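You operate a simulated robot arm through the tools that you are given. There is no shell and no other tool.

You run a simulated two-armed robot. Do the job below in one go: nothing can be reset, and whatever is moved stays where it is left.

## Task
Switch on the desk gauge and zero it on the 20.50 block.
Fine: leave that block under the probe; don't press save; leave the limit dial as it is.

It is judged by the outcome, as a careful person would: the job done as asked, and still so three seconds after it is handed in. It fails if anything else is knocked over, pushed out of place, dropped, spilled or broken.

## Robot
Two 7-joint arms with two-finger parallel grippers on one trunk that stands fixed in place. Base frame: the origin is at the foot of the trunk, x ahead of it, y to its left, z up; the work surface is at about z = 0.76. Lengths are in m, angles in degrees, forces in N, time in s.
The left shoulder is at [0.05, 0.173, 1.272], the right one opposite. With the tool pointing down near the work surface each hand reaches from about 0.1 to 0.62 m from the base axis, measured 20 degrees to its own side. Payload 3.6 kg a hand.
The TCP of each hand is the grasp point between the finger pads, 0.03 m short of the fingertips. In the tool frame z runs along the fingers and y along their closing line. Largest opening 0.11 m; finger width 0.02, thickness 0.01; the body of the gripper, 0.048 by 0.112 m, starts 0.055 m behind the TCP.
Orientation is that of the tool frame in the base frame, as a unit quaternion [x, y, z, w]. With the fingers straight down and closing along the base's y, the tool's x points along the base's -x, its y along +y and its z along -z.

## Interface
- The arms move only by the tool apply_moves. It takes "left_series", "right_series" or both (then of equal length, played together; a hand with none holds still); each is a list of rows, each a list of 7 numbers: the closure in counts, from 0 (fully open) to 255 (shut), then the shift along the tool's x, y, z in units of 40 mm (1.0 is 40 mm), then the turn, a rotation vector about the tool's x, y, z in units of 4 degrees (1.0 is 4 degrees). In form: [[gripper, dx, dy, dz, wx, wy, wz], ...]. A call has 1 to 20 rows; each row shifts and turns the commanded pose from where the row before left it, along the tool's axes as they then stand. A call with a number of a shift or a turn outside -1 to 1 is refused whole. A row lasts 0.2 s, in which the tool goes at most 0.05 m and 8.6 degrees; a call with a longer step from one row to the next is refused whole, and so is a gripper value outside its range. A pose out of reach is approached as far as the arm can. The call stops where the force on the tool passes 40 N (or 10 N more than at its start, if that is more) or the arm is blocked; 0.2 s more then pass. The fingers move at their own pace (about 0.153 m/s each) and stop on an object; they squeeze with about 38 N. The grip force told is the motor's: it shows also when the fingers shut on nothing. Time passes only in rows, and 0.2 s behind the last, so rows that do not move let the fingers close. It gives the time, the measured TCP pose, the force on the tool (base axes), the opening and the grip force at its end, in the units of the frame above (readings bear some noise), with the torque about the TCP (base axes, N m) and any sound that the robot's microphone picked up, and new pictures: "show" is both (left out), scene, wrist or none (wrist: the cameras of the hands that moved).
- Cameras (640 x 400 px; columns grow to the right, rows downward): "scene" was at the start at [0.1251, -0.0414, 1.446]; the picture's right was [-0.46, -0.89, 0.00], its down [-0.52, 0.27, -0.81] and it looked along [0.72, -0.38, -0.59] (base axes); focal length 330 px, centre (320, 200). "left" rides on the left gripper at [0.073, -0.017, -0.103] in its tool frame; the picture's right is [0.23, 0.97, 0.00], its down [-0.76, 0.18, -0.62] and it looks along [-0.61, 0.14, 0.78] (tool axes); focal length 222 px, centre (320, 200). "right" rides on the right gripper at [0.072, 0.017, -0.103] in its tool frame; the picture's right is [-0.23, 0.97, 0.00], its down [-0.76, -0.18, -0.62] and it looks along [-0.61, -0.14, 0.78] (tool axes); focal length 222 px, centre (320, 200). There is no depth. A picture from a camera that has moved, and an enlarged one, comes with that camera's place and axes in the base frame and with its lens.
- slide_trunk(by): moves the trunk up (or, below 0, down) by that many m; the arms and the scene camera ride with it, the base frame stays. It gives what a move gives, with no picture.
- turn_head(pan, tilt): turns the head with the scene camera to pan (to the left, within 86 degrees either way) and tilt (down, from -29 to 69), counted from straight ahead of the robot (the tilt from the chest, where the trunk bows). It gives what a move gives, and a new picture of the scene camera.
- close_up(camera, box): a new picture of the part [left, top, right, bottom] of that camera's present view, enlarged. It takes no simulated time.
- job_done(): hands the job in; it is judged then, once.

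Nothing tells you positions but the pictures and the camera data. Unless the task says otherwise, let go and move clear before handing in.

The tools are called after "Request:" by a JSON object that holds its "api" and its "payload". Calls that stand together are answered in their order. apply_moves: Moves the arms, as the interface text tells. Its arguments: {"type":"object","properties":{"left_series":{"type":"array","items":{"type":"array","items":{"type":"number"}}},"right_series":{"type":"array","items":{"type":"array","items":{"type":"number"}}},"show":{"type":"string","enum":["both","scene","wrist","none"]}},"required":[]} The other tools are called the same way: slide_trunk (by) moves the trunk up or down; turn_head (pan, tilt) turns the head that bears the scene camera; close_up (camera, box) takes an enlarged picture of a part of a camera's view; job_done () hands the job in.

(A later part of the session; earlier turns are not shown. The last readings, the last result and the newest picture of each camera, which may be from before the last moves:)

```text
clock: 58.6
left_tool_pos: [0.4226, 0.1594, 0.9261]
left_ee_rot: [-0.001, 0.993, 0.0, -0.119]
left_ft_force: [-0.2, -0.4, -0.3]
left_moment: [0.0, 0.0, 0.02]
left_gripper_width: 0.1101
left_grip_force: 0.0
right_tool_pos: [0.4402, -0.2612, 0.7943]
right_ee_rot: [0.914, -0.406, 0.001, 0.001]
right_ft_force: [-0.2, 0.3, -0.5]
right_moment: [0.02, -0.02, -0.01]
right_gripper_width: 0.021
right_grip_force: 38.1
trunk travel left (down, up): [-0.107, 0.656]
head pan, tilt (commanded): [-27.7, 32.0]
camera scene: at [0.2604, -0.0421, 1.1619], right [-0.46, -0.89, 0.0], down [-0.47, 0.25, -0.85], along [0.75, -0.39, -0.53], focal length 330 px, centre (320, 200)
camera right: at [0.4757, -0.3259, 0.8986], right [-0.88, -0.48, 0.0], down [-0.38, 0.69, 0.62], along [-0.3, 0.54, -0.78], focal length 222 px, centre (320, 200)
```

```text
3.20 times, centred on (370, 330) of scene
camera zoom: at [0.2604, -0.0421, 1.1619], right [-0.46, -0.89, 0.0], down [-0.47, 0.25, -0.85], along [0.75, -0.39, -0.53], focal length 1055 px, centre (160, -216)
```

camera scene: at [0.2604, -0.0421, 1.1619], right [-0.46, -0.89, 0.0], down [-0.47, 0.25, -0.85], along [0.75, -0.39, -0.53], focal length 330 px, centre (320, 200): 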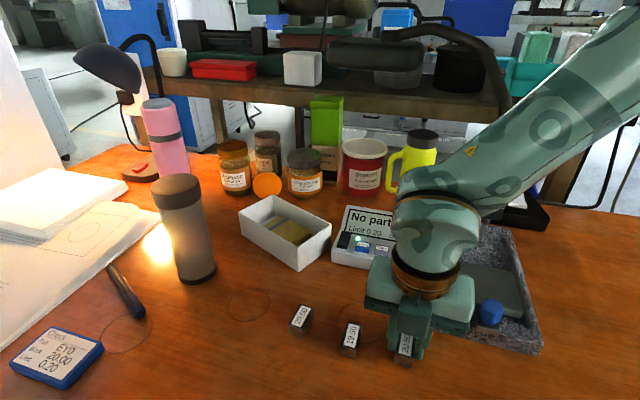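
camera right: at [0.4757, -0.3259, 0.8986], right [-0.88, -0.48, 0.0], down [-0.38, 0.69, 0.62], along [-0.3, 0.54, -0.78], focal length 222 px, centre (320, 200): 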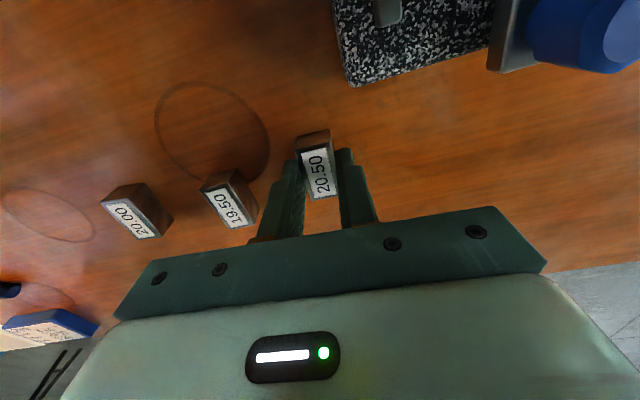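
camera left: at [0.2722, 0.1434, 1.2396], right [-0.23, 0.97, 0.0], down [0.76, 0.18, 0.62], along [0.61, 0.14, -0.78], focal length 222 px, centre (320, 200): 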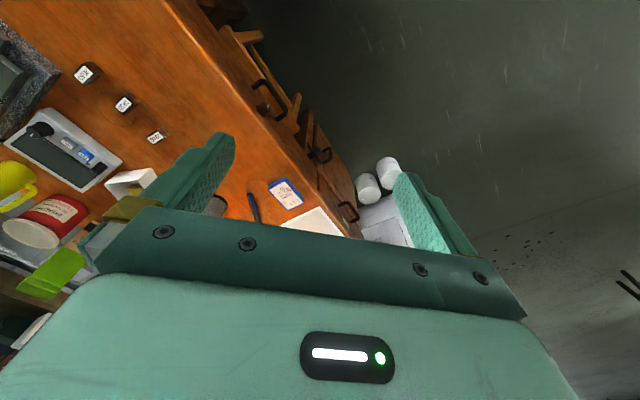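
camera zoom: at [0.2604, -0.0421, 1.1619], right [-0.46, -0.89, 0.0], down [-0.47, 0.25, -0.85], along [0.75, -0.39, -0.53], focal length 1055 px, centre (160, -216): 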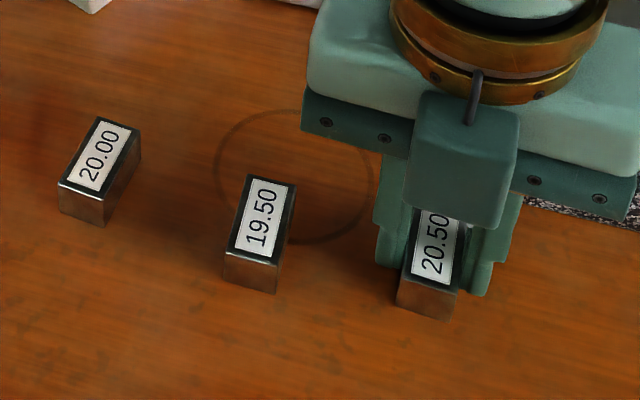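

The block is held (21 mm). I'll lift it straight up and check that the other blocks stayed put.

Request:
{"api": "apply_moves", "payload": {"right_series": [[255, 0, 0, -0.5, 0, 0, 0], [255, 0, 0, -1, 0, 0, 0], [255, 0, 0, -1, 0, 0, 0], [255, 0, 0, -1, 0, 0, 0], [255, 0, 0, -0.5, 0, 0, 0], [255, 0, 0, 0, 0, 0, 0]]}}

Request:
{"api": "close_up", "payload": {"camera": "scene", "box": [260, 180, 560, 370]}}

```text
clock: 60.0
left_tool_pos: [0.4221, 0.1613, 0.9258]
left_ee_rot: [-0.001, 0.993, -0.001, -0.118]
left_ft_force: [-0.8, 0.1, 0.8]
left_moment: [0.02, -0.02, -0.01]
left_gripper_width: 0.1101
left_grip_force: 0.1
right_tool_pos: [0.4403, -0.2621, 0.9555]
right_ee_rot: [0.914, -0.406, 0.001, 0.002]
right_ft_force: [0.6, 1.1, -1.7]
right_moment: [0.01, 0.01, 0.0]
right_gripper_width: 0.0214
right_grip_force: 37.7
trunk travel left (down, up): [-0.107, 0.656]
head pan, tilt (commanded): [-27.7, 32.0]
camera scene: at [0.2604, -0.0421, 1.1619], right [-0.46, -0.89, 0.0], down [-0.47, 0.25, -0.85], along [0.75, -0.39, -0.53], focal length 330 px, centre (320, 200)
camera right: at [0.4763, -0.3259, 1.059], right [-0.87, -0.48, 0.0], down [-0.38, 0.69, 0.62], along [-0.3, 0.54, -0.78], focal length 222 px, centre (320, 200)
```

scene: 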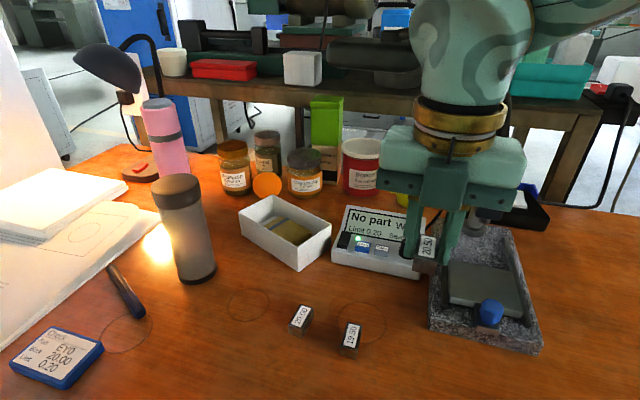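
right: 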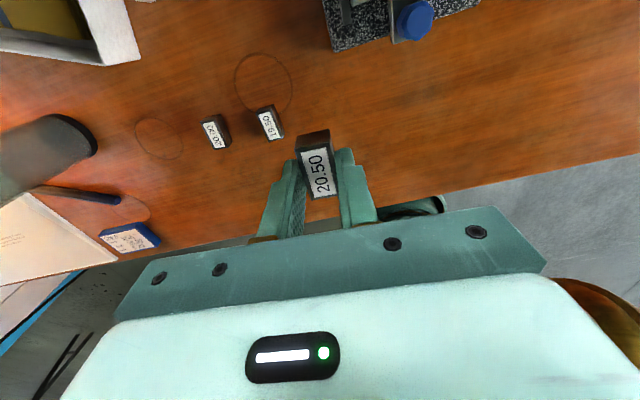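

```text
2.11 times, centred on (410, 275) of scene
camera zoom: at [0.2604, -0.0421, 1.1619], right [-0.46, -0.89, 0.0], down [-0.47, 0.25, -0.85], along [0.75, -0.39, -0.53], focal length 694 px, centre (130, 42)
```

zoom: 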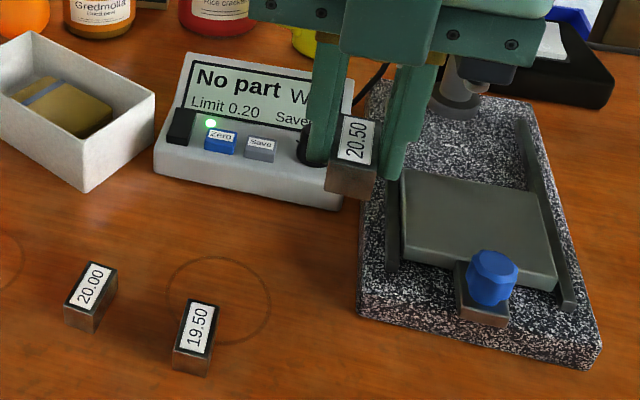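

The block is clear of the table and the other two did not move. I'll turn the hand back toward +46°, so the camera housing stays clear of the gauge head, and then carry the block over the plate.

Request:
{"api": "apply_moves", "payload": {"right_series": [[255, 0, 0, 0, 0, 0, 1], [255, 0, 0, 0, 0, 0, 1], [255, 0, 0, 0, 0, 0, 1], [255, 0, 0, 0, 0, 0, 1], [255, 0, 0, 0, 0, 0, 1], [255, 0, 0, 0, 0, 0, 1], [255, 0, 0, 0, 0, 0, 1], [255, 0, 0, 0, 0, 0, 1], [255, 0, 0, 0, 0, 0, 1], [255, 0, 0, 0, 0, 0, 1], [255, 0, 0, 0, 0, 0, 1], [255, 0, 0, 0, 0, 0, 1], [255, 0, 0, 0, 0, 0, 1], [255, 0, 0, 0, 0, 0, 1], [255, 0, 0, 0, 0, 0, 1], [255, 0, 0, 0, 0, 0, 1], [255, 0, 0, 0, 0, 0, 1], [255, 0, 0, 0, 0, 0, 1]], "show": "scene"}}

```text
clock: 63.8
left_tool_pos: [0.4216, 0.16, 0.9269]
left_ee_rot: [-0.002, 0.993, 0.0, -0.117]
left_ft_force: [0.6, -0.2, -0.1]
left_moment: [-0.02, -0.01, -0.02]
left_gripper_width: 0.1099
left_grip_force: 0.0
right_tool_pos: [0.4407, -0.26, 0.9538]
right_ee_rot: [-0.5, 0.866, -0.001, -0.001]
right_ft_force: [0.0, 0.5, -1.4]
right_moment: [-0.03, 0.0, -0.01]
right_gripper_width: 0.0215
right_grip_force: 38.0
trunk travel left (down, up): [-0.107, 0.656]
head pan, tilt (commanded): [-27.7, 32.0]
camera scene: at [0.2603, -0.0421, 1.1619], right [-0.46, -0.89, 0.0], down [-0.47, 0.25, -0.85], along [0.75, -0.39, -0.53], focal length 330 px, centre (320, 200)
```

scene: 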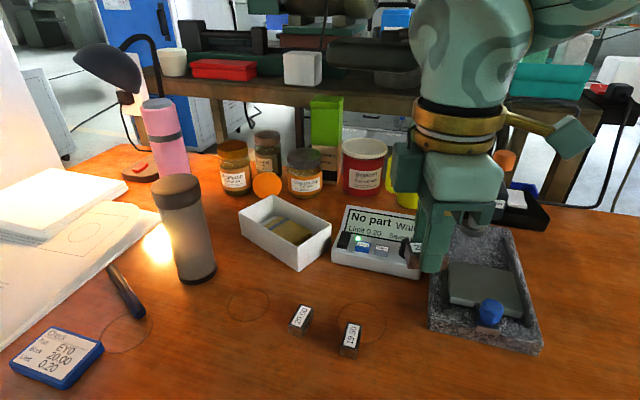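

Request:
{"api": "apply_moves", "payload": {"right_series": [[255, 0, 0, 0, 0, 0, 1], [255, 0, 0, 0, 0, 0, 1], [255, 0, 0, 0, 0, 0, 1], [255, 0, 0, 0, 0, 0, 0.5], [255, 0.628, -0.681, 0, 0, 0, 0], [255, 0.628, -0.681, 0, 0, 0, 0], [255, 0.628, -0.681, 0, 0, 0, 0], [255, 0.628, -0.681, 0, 0, 0, 0], [255, 0, 0, 0, 0, 0, 0]]}}

Request:
{"api": "close_up", "payload": {"camera": "scene", "box": [400, 170, 560, 370]}}

Request:
{"api": "close_up", "payload": {"camera": "right", "box": [200, 0, 460, 220]}}

```text
clock: 65.8
left_tool_pos: [0.4219, 0.1602, 0.9266]
left_ee_rot: [-0.001, 0.993, 0.0, -0.119]
left_ft_force: [-0.2, 0.1, 0.0]
left_moment: [0.01, 0.03, 0.01]
left_gripper_width: 0.11
left_grip_force: 0.0
right_tool_pos: [0.4515, -0.4097, 0.9531]
right_ee_rot: [-0.391, 0.92, -0.001, 0.0]
right_ft_force: [0.1, 0.2, -1.8]
right_moment: [-0.03, -0.03, 0.01]
right_gripper_width: 0.0212
right_grip_force: 37.9
trunk travel left (down, up): [-0.107, 0.656]
head pan, tilt (commanded): [-27.7, 32.0]
camera scene: at [0.2603, -0.042, 1.162], right [-0.46, -0.89, 0.0], down [-0.47, 0.25, -0.85], along [0.75, -0.39, -0.53], focal length 330 px, centre (320, 200)
camera right: at [0.3874, -0.4497, 1.0574], right [-0.54, 0.84, 0.0], down [0.66, 0.43, 0.62], along [0.52, 0.34, -0.78], focal length 222 px, centre (320, 200)
```

scene: 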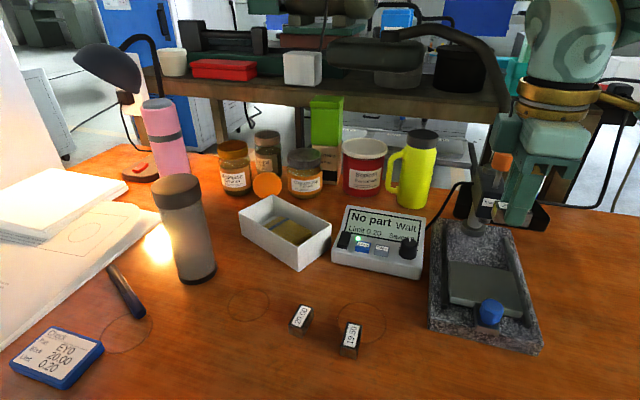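
right: 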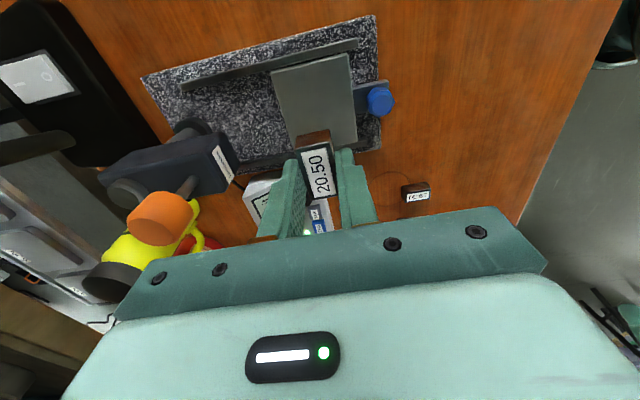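

```text
2.00 times, centred on (480, 270) of scene
camera zoom: at [0.2603, -0.042, 1.162], right [-0.46, -0.89, 0.0], down [-0.47, 0.25, -0.85], along [0.75, -0.39, -0.53], focal length 659 px, centre (0, 60)
```

zoom: 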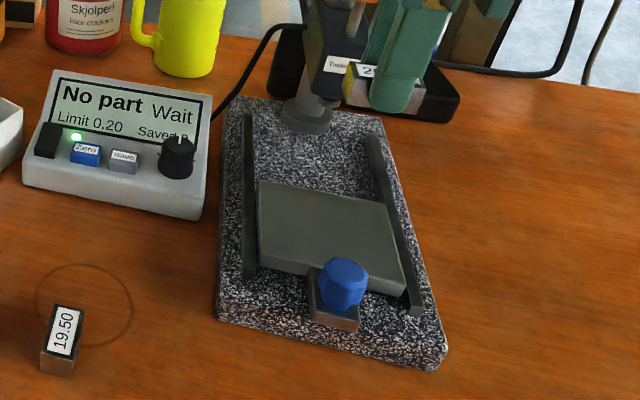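

```text
1.82 times, centred on (330, 110) of right
camera zoom: at [0.3874, -0.4497, 1.0574], right [-0.54, 0.84, 0.0], down [0.66, 0.43, 0.62], along [0.52, 0.34, -0.78], focal length 404 px, centre (302, 364)
```

zoom: 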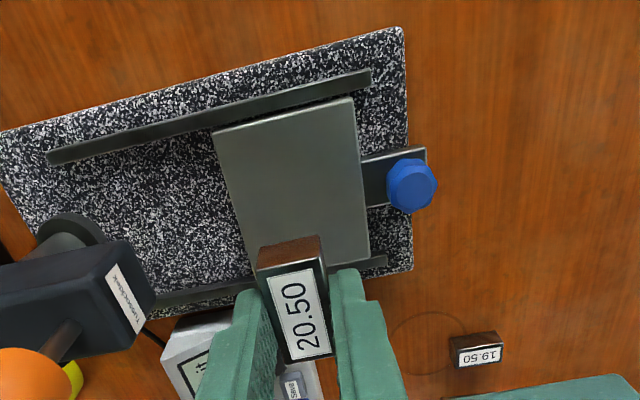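

The block is over the centre of the plate at s = 0.609, w = 0.019. I'll lower it in stages, watching for drift and contact.

Request:
{"api": "apply_moves", "payload": {"right_series": [[255, 0, 0, 0.8, 0, 0, 0], [255, 0, 0, 0.8, 0, 0, 0], [255, 0, 0, 0.6, 0, 0, 0], [255, 0, 0, 0, 0, 0, 0]]}}

Request:
{"api": "close_up", "payload": {"camera": "scene", "box": [400, 170, 560, 370]}}

Request:
{"api": "close_up", "payload": {"camera": "right", "box": [200, 0, 460, 220]}}

```text
clock: 66.8
left_tool_pos: [0.4224, 0.159, 0.9256]
left_ee_rot: [-0.001, 0.993, 0.0, -0.119]
left_ft_force: [0.0, -0.3, 0.1]
left_moment: [0.0, 0.01, -0.02]
left_gripper_width: 0.1099
left_grip_force: 0.0
right_tool_pos: [0.4497, -0.4084, 0.8656]
right_ee_rot: [-0.392, 0.92, -0.001, 0.0]
right_ft_force: [0.4, -0.2, -0.5]
right_moment: [-0.02, 0.0, 0.01]
right_gripper_width: 0.0214
right_grip_force: 38.3
trunk travel left (down, up): [-0.107, 0.656]
head pan, tilt (commanded): [-27.7, 32.0]
camera scene: at [0.2602, -0.0422, 1.162], right [-0.46, -0.89, 0.0], down [-0.47, 0.25, -0.85], along [0.75, -0.39, -0.53], focal length 330 px, centre (320, 200)
camera right: at [0.3867, -0.4495, 0.9694], right [-0.54, 0.84, 0.0], down [0.66, 0.43, 0.62], along [0.52, 0.34, -0.78], focal length 222 px, centre (320, 200)
```

scene: 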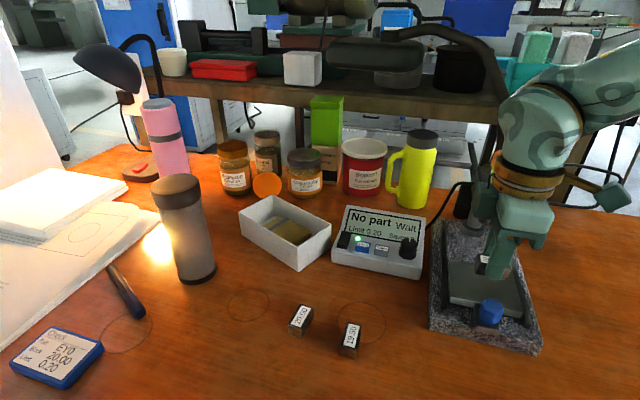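
right: 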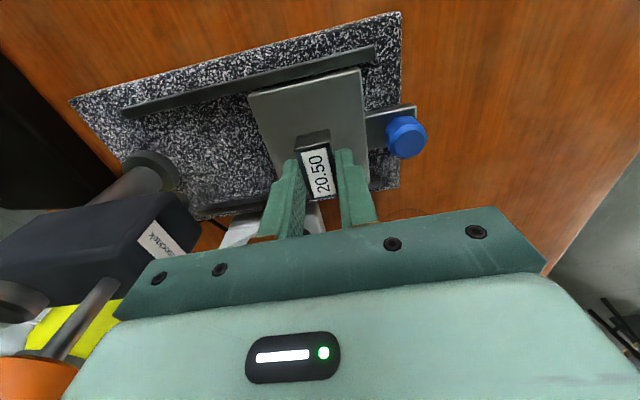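

```text
2.00 times, centred on (480, 270) of scene
camera zoom: at [0.2602, -0.0422, 1.162], right [-0.46, -0.89, 0.0], down [-0.47, 0.25, -0.85], along [0.75, -0.39, -0.53], focal length 659 px, centre (0, 60)
```

zoom: 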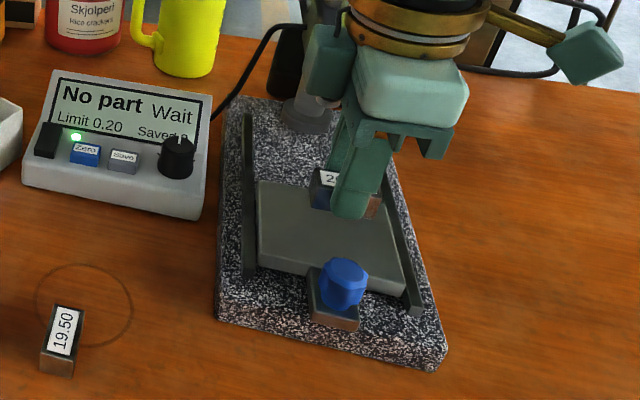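

```text
1.82 times, centred on (330, 110) of right
camera zoom: at [0.3867, -0.4495, 0.9694], right [-0.54, 0.84, 0.0], down [0.66, 0.43, 0.62], along [0.52, 0.34, -0.78], focal length 404 px, centre (302, 364)
```

zoom: 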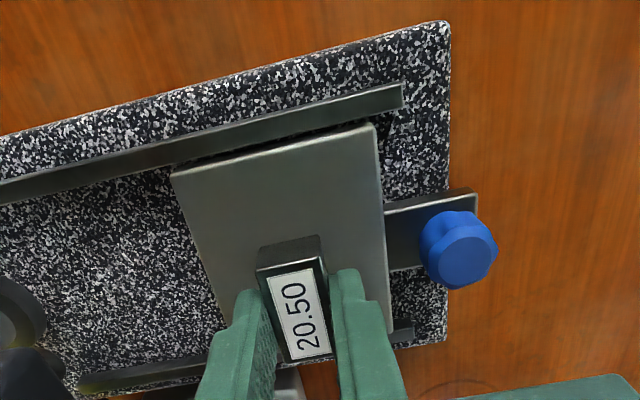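

Request:
{"api": "apply_moves", "payload": {"right_series": [[255, 0, 0, 0.4, 0, 0, 0], [255, 0, 0, 0.075, 0, 0, 0], [255, 0, 0, 0.05, 0, 0, 0], [255, 0, 0, 0, 0, 0, 0]], "show": "none"}}

Request:
{"api": "close_up", "payload": {"camera": "right", "box": [260, 60, 400, 220]}}

Request:
{"api": "close_up", "payload": {"camera": "scene", "box": [450, 230, 530, 330]}}

```text
clock: 67.8
left_tool_pos: [0.4211, 0.1608, 0.9262]
left_ee_rot: [-0.001, 0.993, 0.0, -0.119]
left_ft_force: [-0.1, 0.6, 0.2]
left_moment: [-0.03, 0.01, 0.02]
left_gripper_width: 0.1097
left_grip_force: 0.0
right_tool_pos: [0.4499, -0.4095, 0.845]
right_ee_rot: [-0.391, 0.92, -0.002, 0.0]
right_ft_force: [0.6, -0.2, 0.1]
right_moment: [0.04, -0.02, 0.01]
right_gripper_width: 0.0211
right_grip_force: 38.1
trunk travel left (down, up): [-0.107, 0.656]
head pan, tilt (commanded): [-27.7, 32.0]
```

```text
2.50 times, centred on (330, 140) of right
camera zoom: at [0.3862, -0.4494, 0.9489], right [-0.54, 0.84, 0.0], down [0.66, 0.43, 0.62], along [0.52, 0.34, -0.78], focal length 555 px, centre (295, 350)
```

zoom: 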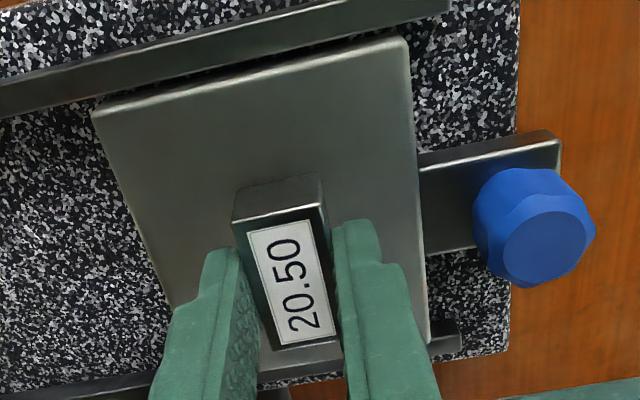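

```text
4.00 times, centred on (490, 280) of scene
camera zoom: at [0.2603, -0.0422, 1.1619], right [-0.46, -0.89, 0.0], down [-0.47, 0.25, -0.85], along [0.75, -0.39, -0.53], focal length 1318 px, centre (-360, -120)
```

zoom: 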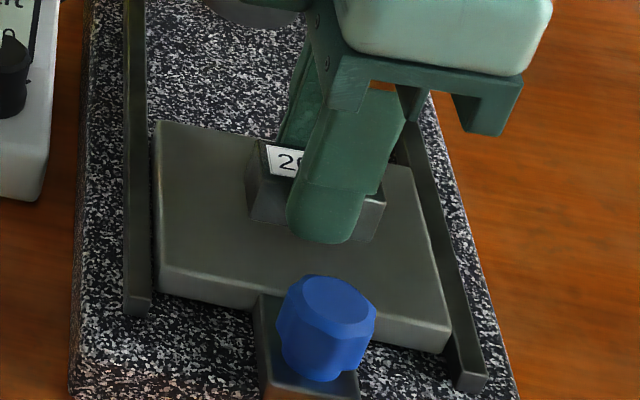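

Nearly touching. I'll go down by small steps until contact shows in the force.

Request:
{"api": "apply_moves", "payload": {"right_series": [[255, 0, 0, 0.05, 0, 0, 0], [255, 0, 0, 0.05, 0, 0, 0], [255, 0, 0, 0, 0, 0, 0]], "show": "none"}}

Request:
{"api": "close_up", "payload": {"camera": "scene", "box": [450, 230, 530, 330]}}

```text
clock: 68.6
left_tool_pos: [0.4211, 0.1596, 0.9266]
left_ee_rot: [-0.001, 0.993, 0.0, -0.119]
left_ft_force: [-0.1, -0.2, -0.6]
left_moment: [0.0, -0.01, 0.0]
left_gripper_width: 0.11
left_grip_force: 0.0
right_tool_pos: [0.4493, -0.4086, 0.8408]
right_ee_rot: [-0.391, 0.92, -0.001, -0.001]
right_ft_force: [0.1, 0.1, -2.2]
right_moment: [-0.01, 0.0, -0.01]
right_gripper_width: 0.0212
right_grip_force: 37.7
trunk travel left (down, up): [-0.107, 0.656]
head pan, tilt (commanded): [-27.7, 32.0]
```

```text
4.00 times, centred on (490, 280) of scene
camera zoom: at [0.2603, -0.0422, 1.1619], right [-0.46, -0.89, 0.0], down [-0.47, 0.25, -0.85], along [0.75, -0.39, -0.53], focal length 1318 px, centre (-360, -120)
```

zoom: 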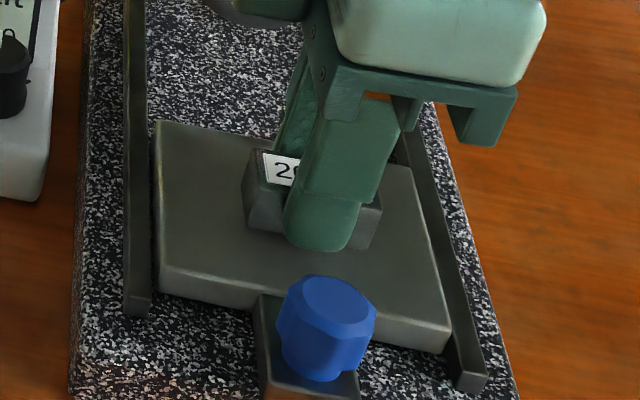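

Request:
{"api": "apply_moves", "payload": {"right_series": [[255, 0, 0, 0.05, 0, 0, 0], [255, 0, 0, 0, 0, 0, 0]], "show": "none"}}

Request:
{"api": "close_up", "payload": {"camera": "scene", "box": [450, 230, 530, 330]}}

```text
clock: 69.2
left_tool_pos: [0.4212, 0.1597, 0.9262]
left_ee_rot: [-0.001, 0.993, -0.001, -0.119]
left_ft_force: [-0.2, 0.0, -0.2]
left_moment: [-0.02, 0.03, -0.03]
left_gripper_width: 0.1101
left_grip_force: 0.1
right_tool_pos: [0.4488, -0.4093, 0.8387]
right_ee_rot: [-0.392, 0.92, 0.0, -0.001]
right_ft_force: [-0.3, 0.1, -1.6]
right_moment: [0.0, 0.03, 0.01]
right_gripper_width: 0.0213
right_grip_force: 38.0
trunk travel left (down, up): [-0.107, 0.656]
head pan, tilt (commanded): [-27.7, 32.0]
```

```text
4.00 times, centred on (490, 280) of scene
camera zoom: at [0.2603, -0.0422, 1.1619], right [-0.46, -0.89, 0.0], down [-0.47, 0.25, -0.85], along [0.75, -0.39, -0.53], focal length 1318 px, centre (-360, -120)
```

zoom: 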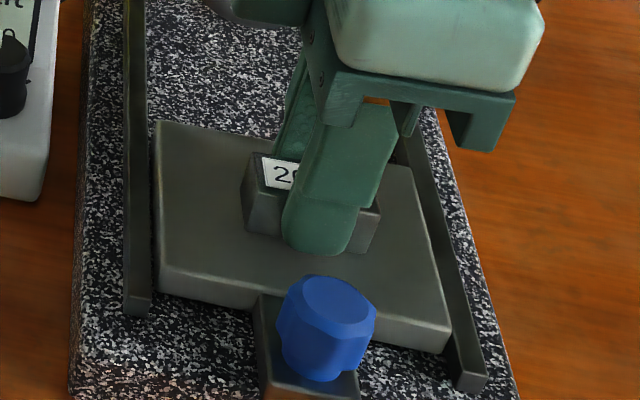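

Request:
{"api": "apply_moves", "payload": {"right_series": [[255, 0, 0, 0.04, 0, 0, 0], [255, 0, 0, 0, 0, 0, 0]], "show": "none"}}

Request:
{"api": "apply_moves", "payload": {"right_series": [[255, 0, 0, 0.04, 0, 0, 0], [255, 0, 0, 0, 0, 0, 0]], "show": "none"}}

Request:
{"api": "close_up", "payload": {"camera": "scene", "box": [450, 230, 530, 330]}}

```text
clock: 69.8
left_tool_pos: [0.4205, 0.1608, 0.9271]
left_ee_rot: [-0.001, 0.993, 0.0, -0.119]
left_ft_force: [0.4, 0.7, 0.7]
left_moment: [0.01, -0.01, -0.01]
left_gripper_width: 0.11
left_grip_force: 0.0
right_tool_pos: [0.4484, -0.4089, 0.8384]
right_ee_rot: [-0.392, 0.92, -0.002, 0.001]
right_ft_force: [0.9, -2.9, 11.4]
right_moment: [0.05, 0.1, 0.0]
right_gripper_width: 0.0216
right_grip_force: 38.0
trunk travel left (down, up): [-0.107, 0.656]
head pan, tilt (commanded): [-27.7, 32.0]
```

```text
clock: 70.4
left_tool_pos: [0.4215, 0.1607, 0.9272]
left_ee_rot: [-0.002, 0.993, -0.001, -0.118]
left_ft_force: [-0.6, -0.2, 0.4]
left_moment: [0.01, 0.01, 0.0]
left_gripper_width: 0.1099
left_grip_force: 0.0
right_tool_pos: [0.4502, -0.4084, 0.8386]
right_ee_rot: [-0.392, 0.92, -0.003, 0.002]
right_ft_force: [2.8, -7.2, 32.3]
right_moment: [-0.22, 0.0, -0.01]
right_gripper_width: 0.0211
right_grip_force: 37.9
trunk travel left (down, up): [-0.107, 0.656]
head pan, tilt (commanded): [-27.7, 32.0]
```

```text
4.00 times, centred on (490, 280) of scene
camera zoom: at [0.2583, -0.0411, 1.1628], right [-0.46, -0.89, 0.0], down [-0.47, 0.25, -0.85], along [0.75, -0.39, -0.53], focal length 1318 px, centre (-360, -120)
```

zoom: 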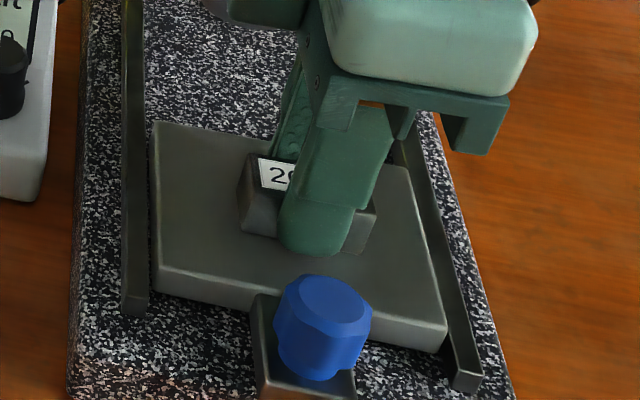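

The block is firmly on the plate (contact at TCP z = 0.838). I'll ease off the pressure, open the fingers slightly and lift straight away.

Request:
{"api": "apply_moves", "payload": {"right_series": [[255, 0, 0, -0.045, 0, 0, 0], [255, 0, 0, 0, 0, 0, 0]], "show": "none"}}

```text
clock: 71.0
left_tool_pos: [0.4214, 0.1596, 0.9265]
left_ee_rot: [-0.001, 0.993, -0.001, -0.118]
left_ft_force: [-0.6, -1.0, -1.2]
left_moment: [-0.02, 0.02, -0.03]
left_gripper_width: 0.1101
left_grip_force: 0.2
right_tool_pos: [0.449, -0.4079, 0.8383]
right_ee_rot: [-0.391, 0.92, -0.003, 0.0]
right_ft_force: [5.1, -7.1, 24.5]
right_moment: [-0.13, -0.3, -0.05]
right_gripper_width: 0.0211
right_grip_force: 38.3
trunk travel left (down, up): [-0.107, 0.656]
head pan, tilt (commanded): [-27.7, 32.0]
```

Request:
{"api": "apply_moves", "payload": {"right_series": [[255, 0, 0, -0.04, 0, 0, 0], [255, 0, 0, 0, 0, 0, 0]], "show": "none"}}

```text
clock: 71.6
left_tool_pos: [0.4213, 0.1597, 0.9265]
left_ee_rot: [0.0, 0.993, 0.0, -0.118]
left_ft_force: [-0.7, -0.6, 0.0]
left_moment: [-0.01, 0.03, 0.01]
left_gripper_width: 0.1099
left_grip_force: 0.0
right_tool_pos: [0.4494, -0.409, 0.8393]
right_ee_rot: [-0.392, 0.92, 0.0, -0.002]
right_ft_force: [2.1, 0.2, 4.7]
right_moment: [0.09, -0.16, 0.0]
right_gripper_width: 0.0212
right_grip_force: 37.8
trunk travel left (down, up): [-0.107, 0.656]
head pan, tilt (commanded): [-27.7, 32.0]
```

Request:
{"api": "apply_moves", "payload": {"right_series": [[230, 0, 0, 0, 0, 0, 0], [190, 0, 0, 0, 0, 0, 0], [172, 0, 0, 0, 0, 0, 0], [172, 0, 0, 0, 0, 0, 0]]}}

Request:
{"api": "close_up", "payload": {"camera": "right", "box": [260, 60, 400, 220]}}

```text
clock: 72.6
left_tool_pos: [0.4211, 0.1601, 0.9255]
left_ee_rot: [0.0, 0.993, 0.0, -0.118]
left_ft_force: [0.1, -0.1, 0.5]
left_moment: [0.0, 0.0, 0.0]
left_gripper_width: 0.11
left_grip_force: 0.1
right_tool_pos: [0.4492, -0.4087, 0.8385]
right_ee_rot: [-0.392, 0.92, -0.001, -0.001]
right_ft_force: [0.5, -0.2, -0.1]
right_moment: [-0.01, -0.01, 0.0]
right_gripper_width: 0.0358
right_grip_force: 0.0
trunk travel left (down, up): [-0.107, 0.656]
head pan, tilt (commanded): [-27.7, 32.0]
camera scene: at [0.2603, -0.0421, 1.162], right [-0.46, -0.89, 0.0], down [-0.47, 0.25, -0.85], along [0.75, -0.39, -0.53], focal length 330 px, centre (320, 200)
camera right: at [0.3863, -0.4492, 0.9432], right [-0.54, 0.84, 0.0], down [0.66, 0.43, 0.62], along [0.52, 0.34, -0.78], focal length 222 px, centre (320, 200)
```

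scene: 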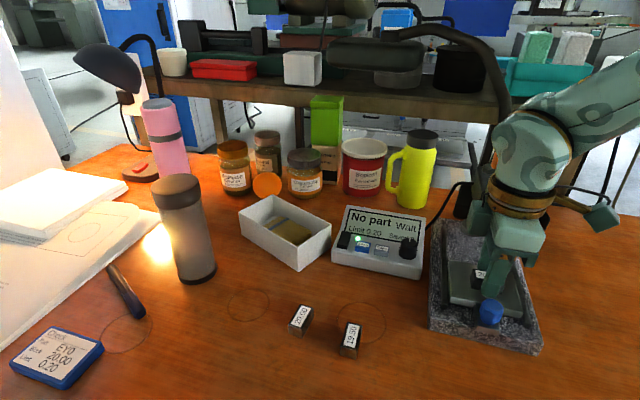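
right: 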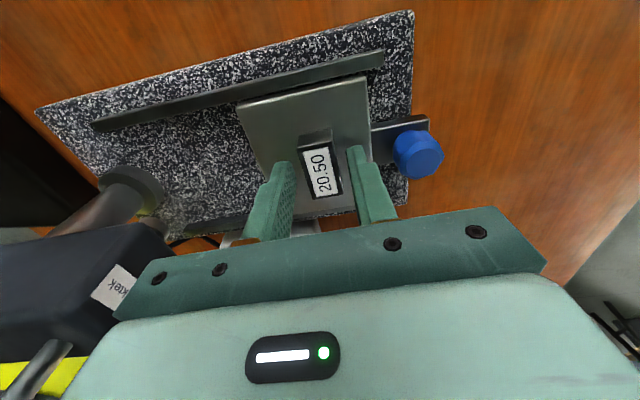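

```text
2.50 times, centred on (330, 140) of right
camera zoom: at [0.3863, -0.4492, 0.9432], right [-0.54, 0.84, 0.0], down [0.66, 0.43, 0.62], along [0.52, 0.34, -0.78], focal length 555 px, centre (295, 350)
```

zoom: 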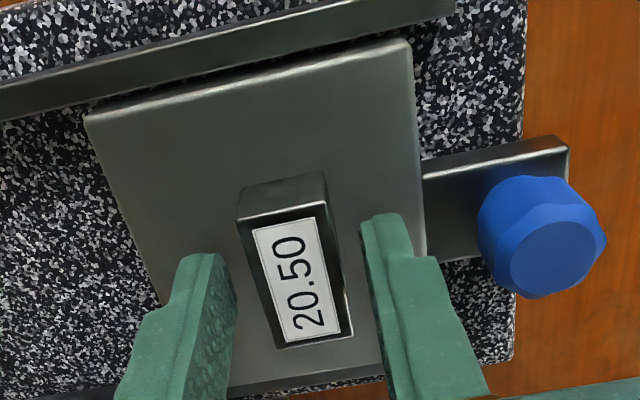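

The block sits free on the plate. I'll lift clear, close the fingers, and move to the front side of the blue knob with a forward tilt to push the slide.

Request:
{"api": "apply_moves", "payload": {"right_series": [[172, 0, 0, -0.5, 0, 0, 0], [172, 0, 0, -1, 0, 0, 0], [172, 0, 0, -1, 0, 0, 0], [172, 0, 0, -0.5, 0, 0, 0], [255, 0, 0.843, 0, 0, 0, 0], [255, 0, 0.843, 0, 0, 0, 0], [255, 0, 0.843, 0, 0, 0, 0], [255, 0, 0, 0, 1, 0, 0], [255, 0, 0, 0, 1, 0, 0], [255, 0, 0, 0, 1, 0, 0], [255, 0, 0, 0, 1, 0, 0], [255, 0, 0, 0, 0, 0, 0]]}}

Request:
{"api": "close_up", "payload": {"camera": "scene", "box": [400, 170, 560, 370]}}

Request:
{"api": "close_up", "payload": {"camera": "right", "box": [200, 0, 460, 220]}}

```text
clock: 75.2
left_tool_pos: [0.4219, 0.1603, 0.9257]
left_ee_rot: [0.0, 0.993, 0.001, -0.118]
left_ft_force: [-0.3, 0.7, 0.6]
left_moment: [-0.02, -0.02, 0.0]
left_gripper_width: 0.11
left_grip_force: 0.1
right_tool_pos: [0.3763, -0.3383, 0.9589]
right_ee_rot: [-0.387, 0.911, -0.129, 0.055]
right_ft_force: [1.1, -0.2, -0.3]
right_moment: [-0.05, -0.02, -0.01]
right_gripper_width: 0.0001
right_grip_force: 37.9
trunk travel left (down, up): [-0.107, 0.656]
head pan, tilt (commanded): [-27.7, 32.0]
camera scene: at [0.2602, -0.0421, 1.162], right [-0.46, -0.89, 0.0], down [-0.47, 0.25, -0.85], along [0.75, -0.39, -0.53], focal length 330 px, centre (320, 200)
camera right: at [0.2931, -0.3595, 1.0545], right [-0.52, 0.81, -0.27], down [0.53, 0.55, 0.65], along [0.67, 0.19, -0.71], focal length 222 px, centre (320, 200)
```

scene: 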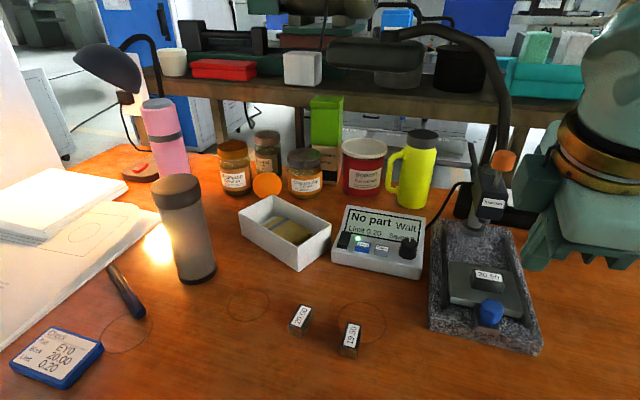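
right: 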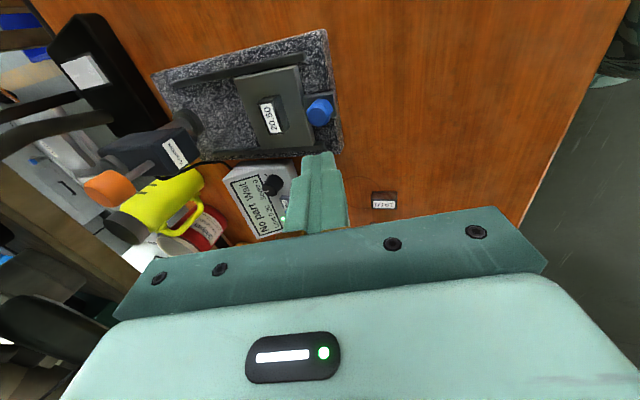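

```text
2.00 times, centred on (480, 270) of scene
camera zoom: at [0.2602, -0.0421, 1.162], right [-0.46, -0.89, 0.0], down [-0.47, 0.25, -0.85], along [0.75, -0.39, -0.53], focal length 659 px, centre (0, 60)
```

zoom: 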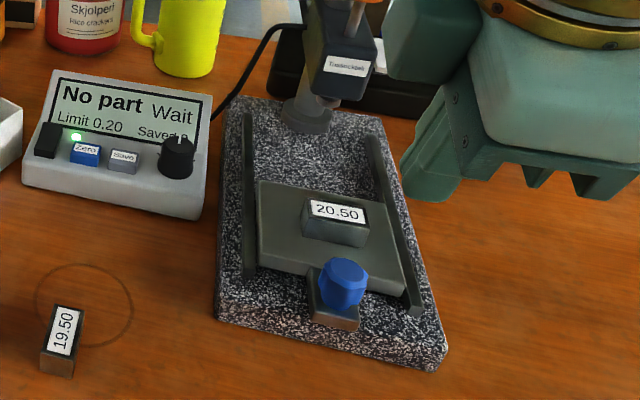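

```text
1.82 times, centred on (330, 110) of right
camera zoom: at [0.2931, -0.3595, 1.0545], right [-0.52, 0.81, -0.27], down [0.53, 0.55, 0.65], along [0.67, 0.19, -0.71], focal length 404 px, centre (302, 364)
```

zoom: 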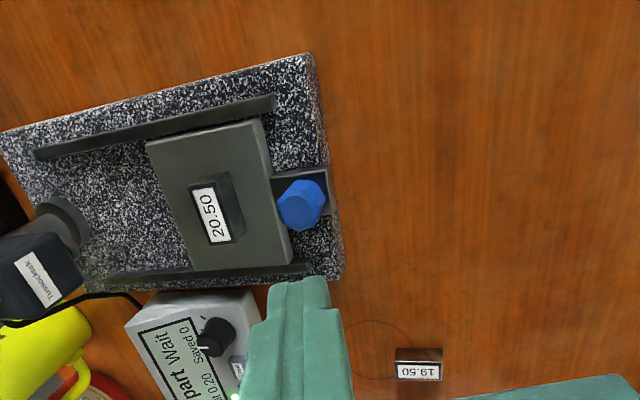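

The block rests at the plate centre, and the tilted, closed fingertips are in front of the knob. I'll descend to knob height.

Request:
{"api": "apply_moves", "payload": {"right_series": [[255, 0, 0.2687, 0.9373, 0, 0, 0], [255, 0, 0.2687, 0.9373, 0, 0, 0], [255, 0, 0.2687, 0.9373, 0, 0, 0], [255, 0, 0, 0, 0, 0, 0]]}}

Request:
{"api": "close_up", "payload": {"camera": "scene", "box": [400, 190, 600, 390]}}

Request:
{"api": "close_up", "payload": {"camera": "right", "box": [200, 0, 460, 220]}}

```text
clock: 76.2
left_tool_pos: [0.4203, 0.1611, 0.9264]
left_ee_rot: [-0.001, 0.993, 0.0, -0.118]
left_ft_force: [-0.7, -0.5, -0.4]
left_moment: [0.04, 0.01, -0.01]
left_gripper_width: 0.1099
left_grip_force: 0.1
right_tool_pos: [0.4126, -0.3503, 0.8668]
right_ee_rot: [-0.388, 0.911, -0.129, 0.054]
right_ft_force: [0.4, 0.1, -0.2]
right_moment: [-0.02, 0.01, 0.0]
right_gripper_width: 0.0
right_grip_force: 37.8
right hand out of reach, approached as far as the arm can: row 1, 2, 3
trunk travel left (down, up): [-0.107, 0.656]
head pan, tilt (commanded): [-27.7, 32.0]
camera scene: at [0.2601, -0.0421, 1.162], right [-0.46, -0.89, 0.0], down [-0.47, 0.25, -0.85], along [0.75, -0.39, -0.53], focal length 330 px, centre (320, 200)
camera right: at [0.3289, -0.3716, 0.9629], right [-0.52, 0.81, -0.27], down [0.53, 0.55, 0.65], along [0.67, 0.19, -0.71], focal length 222 px, centre (320, 200)
```

scene: 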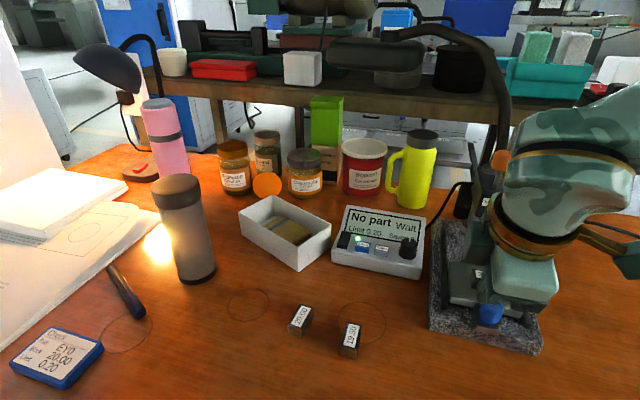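
right: 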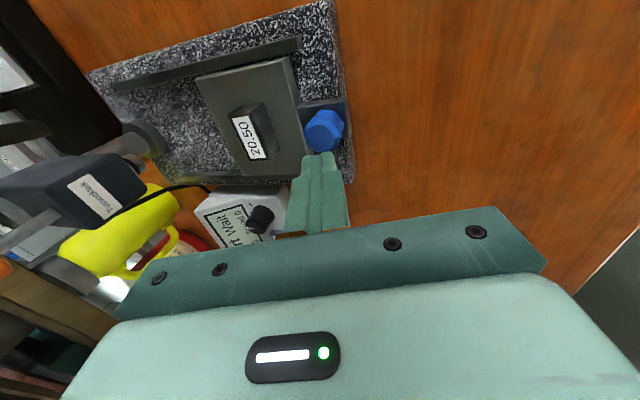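

```text
2.00 times, centred on (500, 290) of scene
camera zoom: at [0.2601, -0.0421, 1.162], right [-0.46, -0.89, 0.0], down [-0.47, 0.25, -0.85], along [0.75, -0.39, -0.53], focal length 659 px, centre (-40, 20)
```

zoom: 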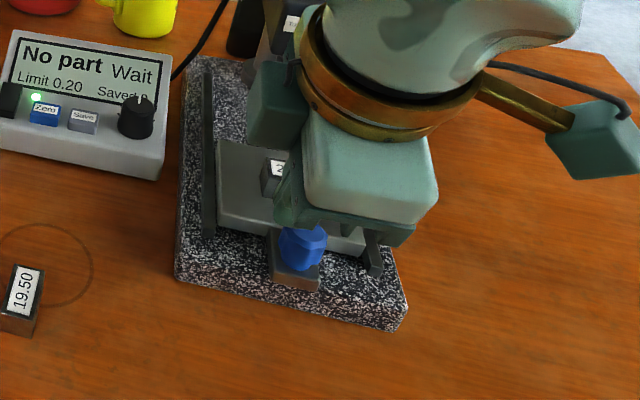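

```text
1.82 times, centred on (330, 110) of right
camera zoom: at [0.3289, -0.3716, 0.9629], right [-0.52, 0.81, -0.27], down [0.53, 0.55, 0.65], along [0.67, 0.19, -0.71], focal length 404 px, centre (302, 364)
```

zoom: 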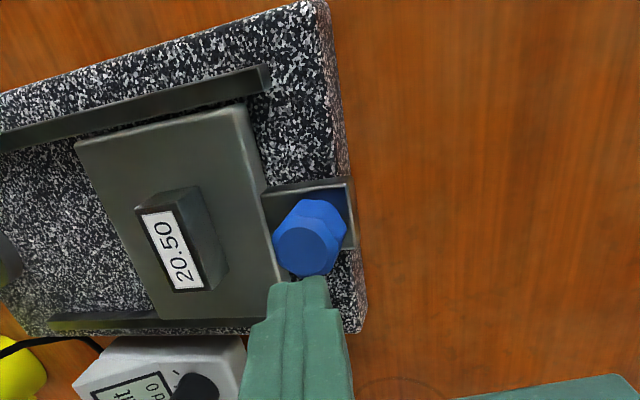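

The hand drifted on the way down because this spot is too close in for the present arm posture, but it touched nothing (zero force). I'll go straight up and try the turned posture (yaw about 136°) that worked at the block.

Request:
{"api": "apply_moves", "payload": {"right_series": [[255, 0, -0.2756, -0.9613, 0, 0, 0], [255, 0, -0.2756, -0.9613, 0, 0, 0], [255, 0, -0.2756, -0.9613, 0, 0, 0], [255, 0, 0, 0, -1, 0, 0], [255, 0, 0, 0, -1, 0, 0], [255, 0, 0, 0, -1, 0, 0], [255, 0, 0, 0, -1, 0, 0], [255, 0, 0, 0, 0, 0, 0]], "show": "scene"}}

```text
clock: 78.0
left_tool_pos: [0.4211, 0.161, 0.9254]
left_ee_rot: [-0.001, 0.993, 0.001, -0.118]
left_ft_force: [0.0, 0.1, 0.8]
left_moment: [0.01, -0.05, 0.02]
left_gripper_width: 0.1101
left_grip_force: 0.0
right_tool_pos: [0.4112, -0.3503, 0.9889]
right_ee_rot: [-0.392, 0.92, 0.0, -0.001]
right_ft_force: [-0.2, 0.9, 0.0]
right_moment: [-0.03, 0.04, 0.04]
right_gripper_width: 0.0002
right_grip_force: 38.0
trunk travel left (down, up): [-0.107, 0.656]
head pan, tilt (commanded): [-27.7, 32.0]
camera scene: at [0.2601, -0.0421, 1.162], right [-0.46, -0.89, 0.0], down [-0.47, 0.25, -0.85], along [0.75, -0.39, -0.53], focal length 330 px, centre (320, 200)
```

scene: 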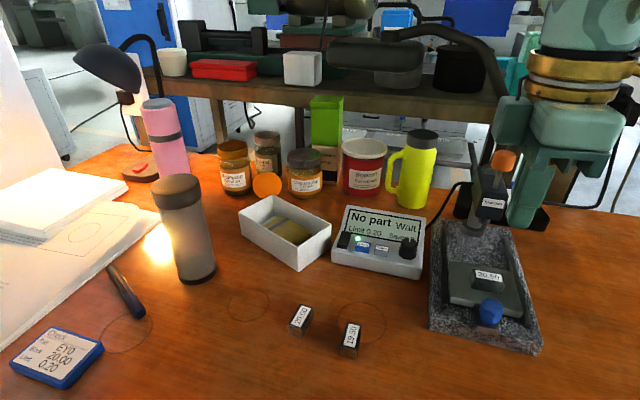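

Request:
{"api": "apply_moves", "payload": {"right_series": [[255, 0, 0, 0, 0, 0, -1], [255, 0, 0, 0, 0, 0, -1], [255, 0, 0, 0, 0, 0, -1], [255, 0, 0, 0, 0, 0, -1], [255, 0, 0, 0, 0, 0, -1], [255, 0, 0, 0, 0, 0, -1], [255, 0, 0, 0, 0, 0, -1], [255, 0, 0, 0, 0, 0, -1], [255, 0, 0, 0, 0, 0, -1], [255, 0, 0, 0, 0, 0, -1], [255, 0, 0, 0, 0, 0, -1], [255, 0, 0, 0, 0, 0, -1], [255, 0, 0, 0, 0, 0, -1], [255, 0, 0, 0, 0, 0, -1], [255, 0, 0, 0, 0, 0, -1], [255, 0, 0, 0, 0, 0, -1], [255, 0, 0, 0, 0, 0, -1], [255, 0, 0, 0, 0, 0, -1], [255, 0, 0, 0, 0, 0, -1], [255, 0, 0, 0, 0, 0, -1]], "show": "none"}}

```text
clock: 82.2
left_tool_pos: [0.4213, 0.16, 0.9266]
left_ee_rot: [-0.002, 0.993, 0.0, -0.12]
left_ft_force: [1.3, -1.1, 0.4]
left_moment: [0.02, 0.02, 0.02]
left_gripper_width: 0.1099
left_grip_force: 0.0
right_tool_pos: [0.4127, -0.3496, 0.9883]
right_ee_rot: [0.891, -0.453, 0.001, 0.001]
right_ft_force: [0.5, -0.2, -0.2]
right_moment: [0.01, 0.03, 0.0]
right_gripper_width: 0.0
right_grip_force: 37.9
trunk travel left (down, up): [-0.107, 0.656]
head pan, tilt (commanded): [-27.7, 32.0]
```

Request:
{"api": "apply_moves", "payload": {"right_series": [[255, 0, 0, 0, 0, 0, -1], [255, 0, 0, 0, 0, 0, -1], [255, -0.506, 0.23, 0, 0, 0, 0], [255, -0.506, 0.23, 0, 0, 0, 0], [255, 0, 0, 0, 0, 1, 0], [255, 0, 0, 0, 0, 1, 0], [255, 0, 0, 0, 0, 1, 0], [255, 0, 0, 0, 0, 1, 0], [255, 0, 0, 0, 0, 1, 0], [255, 0, 0, 0, 0, 1, 0], [255, 0, 0, 0, 0, 0, 0]]}}

```text
clock: 84.6
left_tool_pos: [0.4225, 0.1591, 0.9264]
left_ee_rot: [-0.001, 0.993, 0.0, -0.119]
left_ft_force: [0.2, 0.2, -1.5]
left_moment: [-0.02, -0.01, 0.01]
left_gripper_width: 0.1098
left_grip_force: 0.1
right_tool_pos: [0.3693, -0.3337, 0.9881]
right_ee_rot: [0.901, -0.381, 0.192, 0.082]
right_ft_force: [1.0, 0.5, -0.5]
right_moment: [0.0, 0.03, 0.0]
right_gripper_width: 0.0001
right_grip_force: 37.2
trunk travel left (down, up): [-0.107, 0.656]
head pan, tilt (commanded): [-27.7, 32.0]
camera scene: at [0.2602, -0.0421, 1.162], right [-0.46, -0.89, 0.0], down [-0.47, 0.25, -0.85], along [0.75, -0.39, -0.53], focal length 330 px, centre (320, 200)
camera right: at [0.3743, -0.3624, 1.1127], right [-0.84, -0.53, -0.09], down [-0.53, 0.81, 0.26], along [-0.06, 0.27, -0.96], focal length 222 px, centre (320, 200)
```

scene: 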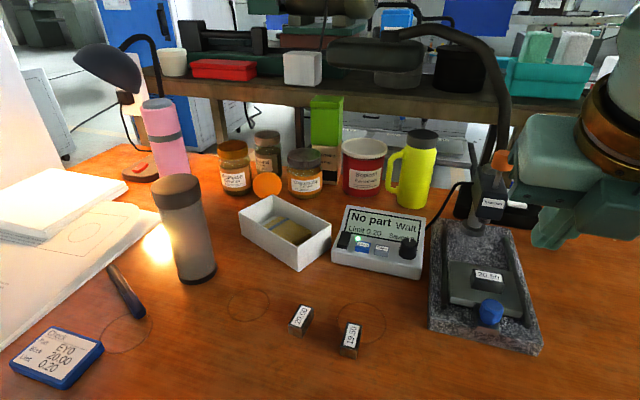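
right: 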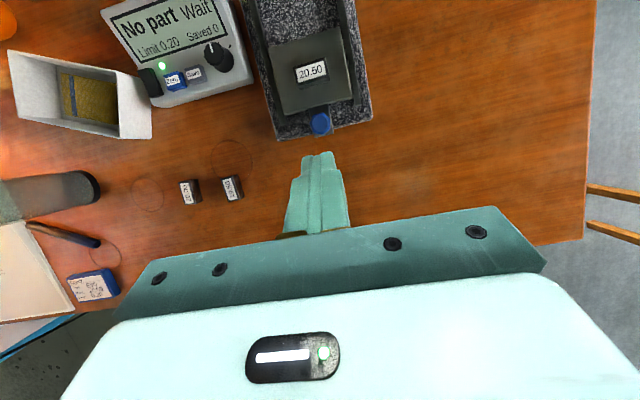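

Reached cleanly at (0.369, -0.334, 0.988) with the tilt. I'll descend in steps, checking for drift.

Request:
{"api": "apply_moves", "payload": {"right_series": [[255, -0.356, 0, 0.799, 0, 0, 0], [255, -0.356, 0, 0.799, 0, 0, 0], [255, 0, 0, 0, 0, 0, 0]], "show": "none"}}

```text
clock: 85.4
left_tool_pos: [0.422, 0.1595, 0.9267]
left_ee_rot: [0.0, 0.993, 0.0, -0.119]
left_ft_force: [0.2, 0.7, -1.1]
left_moment: [-0.03, -0.01, 0.0]
left_gripper_width: 0.1101
left_grip_force: 0.1
right_tool_pos: [0.4057, -0.3414, 0.9427]
right_ee_rot: [0.901, -0.381, 0.192, 0.082]
right_ft_force: [0.5, -0.3, -0.3]
right_moment: [0.01, -0.04, -0.02]
right_gripper_width: 0.0001
right_grip_force: 38.0
right hand out of reach, approached as far as the arm can: row 1, 2
trunk travel left (down, up): [-0.107, 0.656]
head pan, tilt (commanded): [-27.7, 32.0]
```

This start point is too near the shoulder for a tilted hand. I'll go up, straighten the hand at the same yaw, and test a vertical approach just in front of the knob instead.

Request:
{"api": "apply_moves", "payload": {"right_series": [[255, 0.4067, 0, -0.9135, 0, 0, 0], [255, 0, 0, 0, 0, -1, 0], [255, 0, 0, 0, 0, -1, 0], [255, 0, 0, 0, 0, -1, 0], [255, 0, 0, 0, 0, -1, 0], [255, 0, 0, 0, 0, -1, 0], [255, 0, 0, 0, 0, -1, 0], [255, 0, 0, 0, 0, 0, 0]], "show": "none"}}

```text
clock: 87.2
left_tool_pos: [0.4213, 0.1592, 0.926]
left_ee_rot: [-0.001, 0.993, 0.0, -0.119]
left_ft_force: [-0.4, -0.3, -0.1]
left_moment: [0.03, 0.01, 0.01]
left_gripper_width: 0.1102
left_grip_force: 0.1
right_tool_pos: [0.4032, -0.3419, 0.9827]
right_ee_rot: [0.92, -0.391, -0.001, 0.0]
right_ft_force: [0.0, -0.5, -1.0]
right_moment: [0.01, -0.02, -0.02]
right_gripper_width: 0.0
right_grip_force: 37.3
trunk travel left (down, up): [-0.107, 0.656]
head pan, tilt (commanded): [-27.7, 32.0]
```

Request:
{"api": "apply_moves", "payload": {"right_series": [[255, -0.34, 0.415, 0, 0, 0, 0], [255, 0, 0, 0.875, 0, 0, 0], [255, 0, 0, 0.875, 0, 0, 0], [255, 0, 0, 0, 0, 0, 0]], "show": "none"}}

```text
clock: 88.2
left_tool_pos: [0.4211, 0.1601, 0.9266]
left_ee_rot: [0.0, 0.993, 0.0, -0.119]
left_ft_force: [-0.6, -0.1, 0.4]
left_moment: [-0.01, 0.01, 0.01]
left_gripper_width: 0.1101
left_grip_force: 0.1
right_tool_pos: [0.3822, -0.3439, 0.9137]
right_ee_rot: [0.921, -0.39, 0.0, 0.001]
right_ft_force: [-0.2, 0.5, 0.4]
right_moment: [0.0, -0.01, -0.02]
right_gripper_width: 0.0
right_grip_force: 37.8
trunk travel left (down, up): [-0.107, 0.656]
head pan, tilt (commanded): [-27.7, 32.0]
```

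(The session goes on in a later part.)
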